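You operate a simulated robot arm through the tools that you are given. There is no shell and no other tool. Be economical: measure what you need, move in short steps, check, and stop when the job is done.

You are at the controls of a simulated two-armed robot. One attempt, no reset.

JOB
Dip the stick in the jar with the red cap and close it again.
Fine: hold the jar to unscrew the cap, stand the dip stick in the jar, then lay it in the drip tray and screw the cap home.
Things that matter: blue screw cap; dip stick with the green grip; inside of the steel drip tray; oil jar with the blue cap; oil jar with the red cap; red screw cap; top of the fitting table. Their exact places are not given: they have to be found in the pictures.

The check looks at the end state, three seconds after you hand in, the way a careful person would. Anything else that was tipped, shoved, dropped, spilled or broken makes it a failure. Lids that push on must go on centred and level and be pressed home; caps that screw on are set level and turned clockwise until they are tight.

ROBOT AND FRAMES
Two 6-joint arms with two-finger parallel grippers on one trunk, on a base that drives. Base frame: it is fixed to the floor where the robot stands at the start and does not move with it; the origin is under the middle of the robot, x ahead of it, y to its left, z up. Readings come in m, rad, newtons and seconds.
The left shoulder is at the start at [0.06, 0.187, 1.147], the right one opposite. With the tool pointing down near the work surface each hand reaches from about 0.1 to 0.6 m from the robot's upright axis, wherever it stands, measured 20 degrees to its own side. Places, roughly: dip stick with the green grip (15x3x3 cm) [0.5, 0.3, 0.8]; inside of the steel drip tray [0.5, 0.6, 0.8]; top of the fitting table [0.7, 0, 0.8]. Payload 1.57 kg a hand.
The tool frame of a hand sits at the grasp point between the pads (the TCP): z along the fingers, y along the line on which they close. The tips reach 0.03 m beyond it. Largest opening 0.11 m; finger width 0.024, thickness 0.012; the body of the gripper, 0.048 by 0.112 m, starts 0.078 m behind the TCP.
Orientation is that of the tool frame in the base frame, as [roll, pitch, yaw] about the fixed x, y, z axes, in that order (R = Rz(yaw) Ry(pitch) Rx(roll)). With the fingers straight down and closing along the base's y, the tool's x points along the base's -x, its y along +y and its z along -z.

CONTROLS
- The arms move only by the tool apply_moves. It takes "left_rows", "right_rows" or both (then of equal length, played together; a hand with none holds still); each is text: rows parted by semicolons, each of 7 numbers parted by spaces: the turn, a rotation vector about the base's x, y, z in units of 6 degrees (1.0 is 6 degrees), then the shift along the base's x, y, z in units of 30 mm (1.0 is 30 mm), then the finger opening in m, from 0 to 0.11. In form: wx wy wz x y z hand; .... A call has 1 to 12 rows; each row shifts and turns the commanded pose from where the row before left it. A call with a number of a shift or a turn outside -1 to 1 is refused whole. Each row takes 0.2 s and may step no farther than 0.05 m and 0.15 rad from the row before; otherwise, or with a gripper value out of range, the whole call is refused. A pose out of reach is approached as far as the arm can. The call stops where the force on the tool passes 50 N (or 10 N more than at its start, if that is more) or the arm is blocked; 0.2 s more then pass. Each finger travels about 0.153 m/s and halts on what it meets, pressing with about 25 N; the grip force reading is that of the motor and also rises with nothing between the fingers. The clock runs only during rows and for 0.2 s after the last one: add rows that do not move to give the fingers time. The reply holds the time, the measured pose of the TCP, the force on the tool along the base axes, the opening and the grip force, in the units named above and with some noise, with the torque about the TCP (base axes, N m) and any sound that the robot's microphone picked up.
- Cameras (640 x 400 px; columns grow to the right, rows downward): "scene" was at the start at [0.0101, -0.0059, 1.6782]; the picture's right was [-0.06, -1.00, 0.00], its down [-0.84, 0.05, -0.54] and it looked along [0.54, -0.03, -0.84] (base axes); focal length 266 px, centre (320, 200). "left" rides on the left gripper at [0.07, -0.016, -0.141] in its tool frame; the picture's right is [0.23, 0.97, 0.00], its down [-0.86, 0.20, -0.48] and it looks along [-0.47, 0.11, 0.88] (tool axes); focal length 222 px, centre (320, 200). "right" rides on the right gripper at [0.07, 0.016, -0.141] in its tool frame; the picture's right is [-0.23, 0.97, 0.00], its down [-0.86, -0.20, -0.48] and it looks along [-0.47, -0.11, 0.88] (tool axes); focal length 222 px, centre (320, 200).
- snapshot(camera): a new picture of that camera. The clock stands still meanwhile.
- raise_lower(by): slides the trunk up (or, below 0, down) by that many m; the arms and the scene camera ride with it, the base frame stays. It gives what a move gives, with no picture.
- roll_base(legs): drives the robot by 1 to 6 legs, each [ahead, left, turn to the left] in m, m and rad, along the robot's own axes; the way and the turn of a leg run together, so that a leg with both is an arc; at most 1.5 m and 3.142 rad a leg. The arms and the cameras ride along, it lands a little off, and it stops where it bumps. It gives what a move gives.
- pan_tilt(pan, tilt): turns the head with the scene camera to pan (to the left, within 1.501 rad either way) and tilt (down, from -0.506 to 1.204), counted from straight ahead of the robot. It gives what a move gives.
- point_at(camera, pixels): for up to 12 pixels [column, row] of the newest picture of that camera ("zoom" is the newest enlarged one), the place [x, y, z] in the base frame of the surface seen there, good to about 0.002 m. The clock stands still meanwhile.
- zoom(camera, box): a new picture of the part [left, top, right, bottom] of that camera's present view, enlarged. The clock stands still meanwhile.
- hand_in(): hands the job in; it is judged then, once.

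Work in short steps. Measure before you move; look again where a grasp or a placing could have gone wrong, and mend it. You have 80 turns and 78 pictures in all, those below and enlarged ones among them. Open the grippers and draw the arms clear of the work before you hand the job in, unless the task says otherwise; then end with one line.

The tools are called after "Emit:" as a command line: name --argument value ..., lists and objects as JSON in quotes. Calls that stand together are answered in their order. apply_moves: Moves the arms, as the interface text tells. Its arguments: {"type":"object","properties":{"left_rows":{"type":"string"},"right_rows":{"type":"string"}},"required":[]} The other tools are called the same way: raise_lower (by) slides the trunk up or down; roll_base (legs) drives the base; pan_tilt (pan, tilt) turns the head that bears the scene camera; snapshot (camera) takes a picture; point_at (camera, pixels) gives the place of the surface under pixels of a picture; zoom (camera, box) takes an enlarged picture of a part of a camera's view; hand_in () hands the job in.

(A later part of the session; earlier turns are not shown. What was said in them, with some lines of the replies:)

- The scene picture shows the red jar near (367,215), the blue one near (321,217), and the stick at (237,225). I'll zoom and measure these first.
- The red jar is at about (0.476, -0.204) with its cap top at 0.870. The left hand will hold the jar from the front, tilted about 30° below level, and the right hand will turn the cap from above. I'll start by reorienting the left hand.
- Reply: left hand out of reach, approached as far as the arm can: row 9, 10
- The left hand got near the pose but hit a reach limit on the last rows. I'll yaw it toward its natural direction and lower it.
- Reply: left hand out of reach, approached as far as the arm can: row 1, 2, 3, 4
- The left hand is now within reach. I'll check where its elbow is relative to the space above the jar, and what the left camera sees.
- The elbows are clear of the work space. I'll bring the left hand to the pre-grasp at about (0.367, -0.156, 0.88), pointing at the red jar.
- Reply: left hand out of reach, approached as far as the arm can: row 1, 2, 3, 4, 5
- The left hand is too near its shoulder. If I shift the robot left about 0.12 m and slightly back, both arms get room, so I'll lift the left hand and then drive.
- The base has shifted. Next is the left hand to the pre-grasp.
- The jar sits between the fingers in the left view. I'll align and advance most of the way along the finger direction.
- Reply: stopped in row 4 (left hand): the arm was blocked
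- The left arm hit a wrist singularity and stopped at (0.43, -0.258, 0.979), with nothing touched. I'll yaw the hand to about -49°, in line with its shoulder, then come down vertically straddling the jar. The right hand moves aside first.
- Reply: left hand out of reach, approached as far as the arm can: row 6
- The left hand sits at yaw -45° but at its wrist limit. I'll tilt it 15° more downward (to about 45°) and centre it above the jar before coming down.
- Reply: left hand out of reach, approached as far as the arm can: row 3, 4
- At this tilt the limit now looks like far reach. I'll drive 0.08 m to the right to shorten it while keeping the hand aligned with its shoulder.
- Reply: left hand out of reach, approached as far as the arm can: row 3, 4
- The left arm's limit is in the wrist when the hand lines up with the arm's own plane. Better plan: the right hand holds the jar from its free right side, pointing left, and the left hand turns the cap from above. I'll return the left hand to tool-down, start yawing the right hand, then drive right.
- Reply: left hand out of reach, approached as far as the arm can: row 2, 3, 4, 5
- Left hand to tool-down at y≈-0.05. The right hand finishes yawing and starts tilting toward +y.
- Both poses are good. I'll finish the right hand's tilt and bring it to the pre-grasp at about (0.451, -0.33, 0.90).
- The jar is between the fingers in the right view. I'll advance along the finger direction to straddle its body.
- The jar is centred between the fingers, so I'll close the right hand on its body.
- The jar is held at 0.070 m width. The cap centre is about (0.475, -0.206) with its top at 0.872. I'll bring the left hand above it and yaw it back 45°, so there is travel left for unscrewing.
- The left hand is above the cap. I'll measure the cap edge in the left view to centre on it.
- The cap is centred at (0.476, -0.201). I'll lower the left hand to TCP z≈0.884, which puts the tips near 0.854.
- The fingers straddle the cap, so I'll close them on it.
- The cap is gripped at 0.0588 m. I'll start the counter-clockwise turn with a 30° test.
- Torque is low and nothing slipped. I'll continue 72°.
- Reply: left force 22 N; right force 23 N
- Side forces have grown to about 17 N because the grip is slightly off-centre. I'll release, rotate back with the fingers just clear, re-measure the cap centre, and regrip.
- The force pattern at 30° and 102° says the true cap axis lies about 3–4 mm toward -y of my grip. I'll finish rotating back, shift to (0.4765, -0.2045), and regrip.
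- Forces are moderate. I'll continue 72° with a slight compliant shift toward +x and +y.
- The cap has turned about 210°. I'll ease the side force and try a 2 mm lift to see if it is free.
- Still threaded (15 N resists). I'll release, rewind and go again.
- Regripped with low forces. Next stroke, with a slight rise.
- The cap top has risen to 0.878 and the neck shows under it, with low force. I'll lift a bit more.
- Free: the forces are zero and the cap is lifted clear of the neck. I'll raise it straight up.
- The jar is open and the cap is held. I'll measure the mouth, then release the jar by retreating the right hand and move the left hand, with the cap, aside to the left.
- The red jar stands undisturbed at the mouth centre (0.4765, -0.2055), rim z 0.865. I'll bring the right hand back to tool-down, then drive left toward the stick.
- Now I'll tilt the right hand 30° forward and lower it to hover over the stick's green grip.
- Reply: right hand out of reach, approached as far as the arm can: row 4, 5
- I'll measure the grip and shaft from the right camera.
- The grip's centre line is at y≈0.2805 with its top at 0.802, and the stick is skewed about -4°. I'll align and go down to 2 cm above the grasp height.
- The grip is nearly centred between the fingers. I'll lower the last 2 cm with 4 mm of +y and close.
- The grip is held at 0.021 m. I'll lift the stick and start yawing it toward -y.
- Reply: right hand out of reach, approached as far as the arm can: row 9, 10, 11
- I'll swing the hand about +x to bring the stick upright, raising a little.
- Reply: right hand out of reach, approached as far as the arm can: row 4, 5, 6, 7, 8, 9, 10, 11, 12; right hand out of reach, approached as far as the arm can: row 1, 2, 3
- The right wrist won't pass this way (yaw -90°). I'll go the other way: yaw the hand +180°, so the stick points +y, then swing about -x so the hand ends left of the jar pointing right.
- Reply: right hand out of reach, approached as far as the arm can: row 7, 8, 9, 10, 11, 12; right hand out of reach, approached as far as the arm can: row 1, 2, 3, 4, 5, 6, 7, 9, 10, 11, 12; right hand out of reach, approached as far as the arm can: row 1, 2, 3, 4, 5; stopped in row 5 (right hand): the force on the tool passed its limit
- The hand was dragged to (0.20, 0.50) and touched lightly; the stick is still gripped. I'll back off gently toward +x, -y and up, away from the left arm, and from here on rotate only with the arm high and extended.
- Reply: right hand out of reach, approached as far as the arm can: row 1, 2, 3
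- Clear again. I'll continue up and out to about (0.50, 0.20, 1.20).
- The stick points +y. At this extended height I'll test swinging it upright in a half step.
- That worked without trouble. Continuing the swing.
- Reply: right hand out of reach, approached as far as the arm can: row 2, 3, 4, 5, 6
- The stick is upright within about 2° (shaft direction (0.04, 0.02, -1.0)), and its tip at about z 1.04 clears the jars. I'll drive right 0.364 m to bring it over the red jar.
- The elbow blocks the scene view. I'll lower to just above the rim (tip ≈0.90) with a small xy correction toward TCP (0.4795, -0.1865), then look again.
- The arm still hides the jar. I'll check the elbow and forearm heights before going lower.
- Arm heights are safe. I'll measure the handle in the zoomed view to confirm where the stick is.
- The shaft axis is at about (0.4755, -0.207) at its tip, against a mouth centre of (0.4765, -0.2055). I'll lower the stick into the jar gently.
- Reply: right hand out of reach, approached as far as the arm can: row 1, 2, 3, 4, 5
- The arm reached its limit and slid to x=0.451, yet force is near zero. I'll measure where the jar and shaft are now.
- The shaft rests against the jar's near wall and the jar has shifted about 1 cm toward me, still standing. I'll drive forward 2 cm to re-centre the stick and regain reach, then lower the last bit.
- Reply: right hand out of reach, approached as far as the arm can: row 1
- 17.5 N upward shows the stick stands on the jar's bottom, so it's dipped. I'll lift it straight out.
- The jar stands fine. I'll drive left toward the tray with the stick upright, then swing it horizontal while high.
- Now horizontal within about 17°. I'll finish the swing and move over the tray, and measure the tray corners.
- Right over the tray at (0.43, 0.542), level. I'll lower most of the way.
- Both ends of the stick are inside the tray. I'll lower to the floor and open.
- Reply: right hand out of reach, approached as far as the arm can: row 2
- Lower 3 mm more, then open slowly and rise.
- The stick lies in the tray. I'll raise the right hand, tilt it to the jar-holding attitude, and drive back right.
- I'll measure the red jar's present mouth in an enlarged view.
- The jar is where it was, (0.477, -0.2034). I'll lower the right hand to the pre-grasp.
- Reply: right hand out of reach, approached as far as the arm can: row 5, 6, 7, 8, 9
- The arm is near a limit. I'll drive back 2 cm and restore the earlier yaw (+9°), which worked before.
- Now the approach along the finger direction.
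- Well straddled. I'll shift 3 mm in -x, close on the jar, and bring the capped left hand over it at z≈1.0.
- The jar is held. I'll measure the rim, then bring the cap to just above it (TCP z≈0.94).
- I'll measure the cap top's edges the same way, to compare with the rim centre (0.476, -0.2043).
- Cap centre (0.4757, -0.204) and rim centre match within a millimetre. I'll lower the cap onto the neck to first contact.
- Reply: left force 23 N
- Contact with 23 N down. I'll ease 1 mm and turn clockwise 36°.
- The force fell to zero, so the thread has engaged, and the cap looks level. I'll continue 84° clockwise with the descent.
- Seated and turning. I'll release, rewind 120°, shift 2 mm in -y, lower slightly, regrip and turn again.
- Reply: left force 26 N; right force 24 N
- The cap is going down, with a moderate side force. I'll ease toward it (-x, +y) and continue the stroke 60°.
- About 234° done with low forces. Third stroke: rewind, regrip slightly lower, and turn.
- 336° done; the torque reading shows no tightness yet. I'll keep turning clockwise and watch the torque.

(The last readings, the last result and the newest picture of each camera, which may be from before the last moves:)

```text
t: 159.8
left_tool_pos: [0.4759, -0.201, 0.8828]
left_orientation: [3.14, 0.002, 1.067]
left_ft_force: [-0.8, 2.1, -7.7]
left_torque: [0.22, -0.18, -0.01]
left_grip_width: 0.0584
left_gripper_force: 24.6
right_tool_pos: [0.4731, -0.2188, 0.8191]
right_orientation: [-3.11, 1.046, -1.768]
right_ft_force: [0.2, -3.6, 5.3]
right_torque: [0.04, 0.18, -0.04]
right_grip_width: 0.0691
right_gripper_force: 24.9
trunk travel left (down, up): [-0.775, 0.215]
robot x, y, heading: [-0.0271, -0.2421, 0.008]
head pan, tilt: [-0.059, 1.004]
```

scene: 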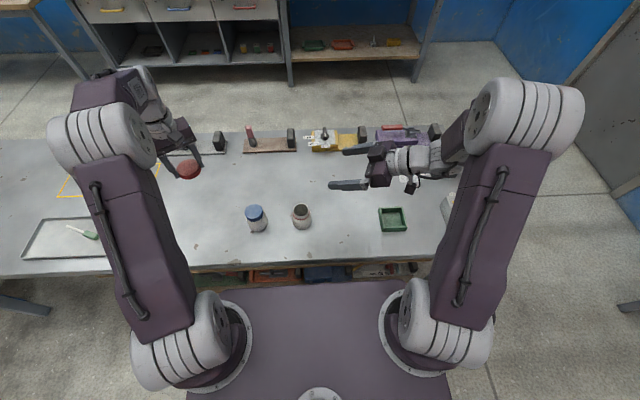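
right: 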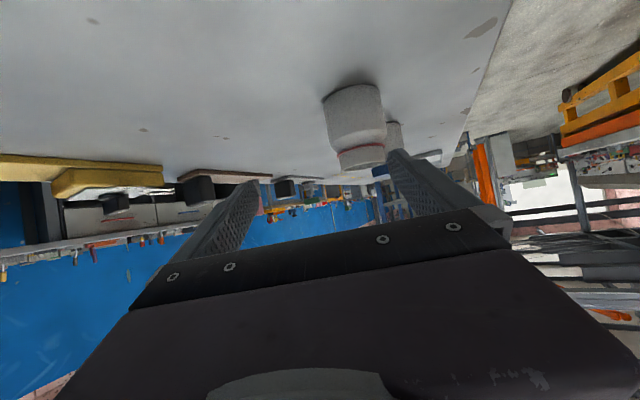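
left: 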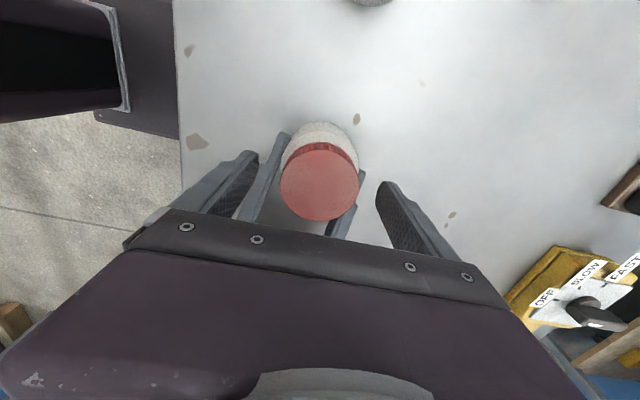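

The cap still pulls down (-7.7 N), so it is still threading in. I'll continue with some descent, then look.

Emit:
apply_moves --left_rows "0 0 -1 0 0 -0.01 0.04;0 0 -1 0 0 -0.01 0.04;0 0 -1 0 0 -0.005 0.04;0 0 -1 0 0 -0.005 0.04"

Emit:
apply_moves --left_rows "0 0 -1 0 0 -0.005 0.04;0 0 -1 0 0 -0.005 0.04;0 0 -1 0 0 -0.005 0.04;0 0 -1 0 0 -0.005 0.04;0 0 0 0 0 0 0.04"

Emit:
zoom --camera "scene" --box '[256, 170, 352, 230]'

Emit:
point_at --camera "zoom" --pixels '[[270, 225], [265, 250], [290, 215], [310, 260], [345, 230], [285, 262]]'

```text
t: 160.8
left_tool_pos: [0.475, -0.2006, 0.8825]
left_orientation: [3.141, 0.005, 0.647]
left_ft_force: [-7.3, 2.8, 0.9]
left_torque: [0.05, 0.1, 0.82]
left_grip_width: 0.0594
left_gripper_force: 24.1
right_tool_pos: [0.4736, -0.2192, 0.8189]
right_orientation: [-3.109, 1.046, -1.769]
right_ft_force: [6.1, -3.6, -0.3]
right_torque: [0.15, 0.32, -0.93]
right_grip_width: 0.0692
right_gripper_force: 25.0
trunk travel left (down, up): [-0.775, 0.215]
robot x, y, heading: [-0.0258, -0.239, 0.006]
head pan, tilt: [-0.059, 1.004]
```

```text
t: 162.0
left_tool_pos: [0.4768, -0.2001, 0.8827]
left_orientation: [3.14, 0.004, 0.228]
left_ft_force: [-8.0, 9.8, -0.2]
left_torque: [0.2, 0.16, 0.75]
left_grip_width: 0.0594
left_gripper_force: 24.9
right_tool_pos: [0.4726, -0.2187, 0.8191]
right_orientation: [-3.109, 1.044, -1.77]
right_ft_force: [8.5, -9.9, 0.0]
right_torque: [0.34, 0.45, -0.97]
right_grip_width: 0.0691
right_gripper_force: 25.2
trunk travel left (down, up): [-0.775, 0.215]
robot x, y, heading: [-0.0329, -0.2414, 0.002]
head pan, tilt: [-0.059, 1.004]
```

```text
6.67 times, centred on (304, 200) of scene
```

zoom: 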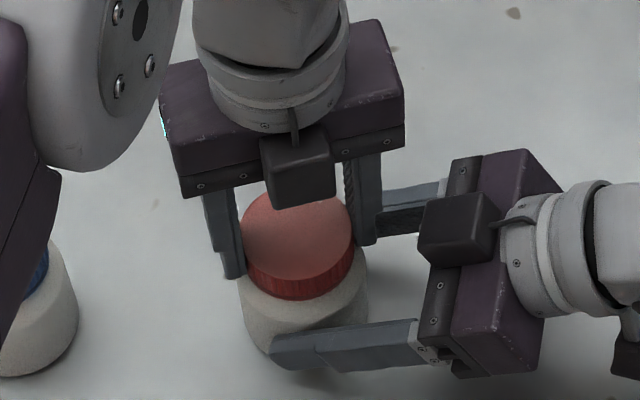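

```text
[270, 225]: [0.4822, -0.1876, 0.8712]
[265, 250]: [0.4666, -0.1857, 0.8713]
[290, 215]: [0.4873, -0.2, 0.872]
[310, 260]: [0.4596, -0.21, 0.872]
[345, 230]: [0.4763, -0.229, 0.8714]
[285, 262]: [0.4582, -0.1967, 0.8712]
```

Torque is holding at about 0.8 N m and the cap top is level at 0.8713–0.872, its original height: tight. I'll open and raise the left hand, then open and withdraw the right.

Emit:
apply_moves --left_rows "0 0 0 0 0 0 0.09;0 0 0 0 0 0 0.09;0 0 0 0 0 0.5 0.09;0 0 0 0 0 0.9 0.09;0 0 0 0 0 0.9 0.09;0 0 0 0 0 0.9 0.09;0 0 0 0 0 0.9 0.09;0 0 0 0 0 0.9 0.09;0 0 0 0 0 0.9 0.09;0 0 0 0 0.9 0.5 0.09;0 0 0 0 0.9 0 0.09;0 0 0 0 0.9 0 0.09"

Emit:
apply_moves --right_rows "0 0 0 0 0 0 0.11;0 0 0 0 0 0 0.11;0 0 0 -0.176 -0.78 0.44 0.11;0 0 0 -0.176 -0.78 0.44 0.11;0 0 0 -0.176 -0.78 0.44 0.11;0 0 0 -0.176 -0.78 0.44 0.11;0 0 0 -0.176 -0.78 0.44 0.11;0 0 0 0 -0.5 0.9 0.11;0 0 0 0 -0.5 0.9 0.11;0 0 0 0 -0.5 0.9 0.11;0 0 0 0 0 0.9 0.11;0 0 0 0 0 0.9 0.11"

Emit:
snapshot --camera "scene"

Emit:
zoom --camera "scene" --box '[230, 185, 342, 255]'

```text
t: 164.6
left_tool_pos: [0.4761, -0.1177, 1.075]
left_orientation: [3.138, 0.004, 0.23]
left_ft_force: [0.4, -0.6, 0.9]
left_torque: [0.0, -0.01, 0.01]
left_grip_width: 0.0903
left_gripper_force: 0.0
right_tool_pos: [0.4735, -0.2195, 0.8179]
right_orientation: [-3.112, 1.045, -1.769]
right_ft_force: [0.1, 0.8, 0.1]
right_torque: [0.01, -0.01, 0.01]
right_grip_width: 0.0693
right_gripper_force: 25.4
trunk travel left (down, up): [-0.775, 0.215]
robot x, y, heading: [-0.0306, -0.2407, 0.002]
head pan, tilt: [-0.059, 1.004]
```

```text
t: 167.2
left_tool_pos: [0.4765, -0.1187, 1.0738]
left_orientation: [3.14, 0.001, 0.23]
left_ft_force: [0.3, -0.7, 0.1]
left_torque: [0.01, -0.03, -0.01]
left_grip_width: 0.09
left_gripper_force: 0.2
right_tool_pos: [0.4454, -0.3806, 1.0211]
right_orientation: [-3.107, 1.045, -1.765]
right_ft_force: [0.3, -0.1, -1.2]
right_torque: [0.0, -0.02, 0.01]
right_grip_width: 0.11
right_gripper_force: 0.0
trunk travel left (down, up): [-0.775, 0.215]
robot x, y, heading: [-0.0266, -0.2411, 0.002]
head pan, tilt: [-0.059, 1.004]
```

```text
7 pictures are left
```

scene: 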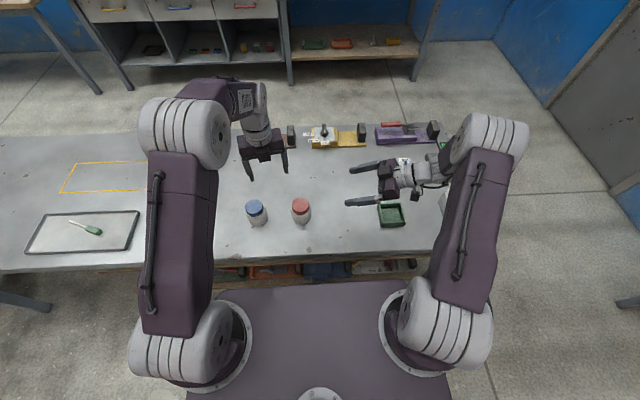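

```text
5.71 times, centred on (286, 220) of scene
```

zoom: 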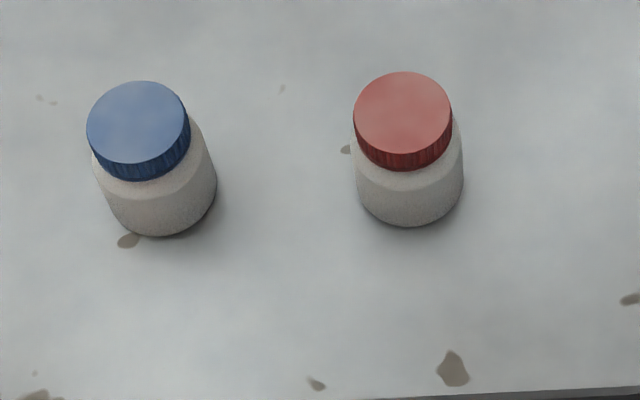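

The red cap is home and level, both jars stand, the stick lies in the tray, and both hands are open and clear, so I'll hand in.

Emit:
hand_in

```text
The job is handed in.
```

The job is handed in: the stick was dipped to the bottom of the red jar and laid in the drip tray. The red cap is screwed back on, tight and level, and both hands are open and clear.
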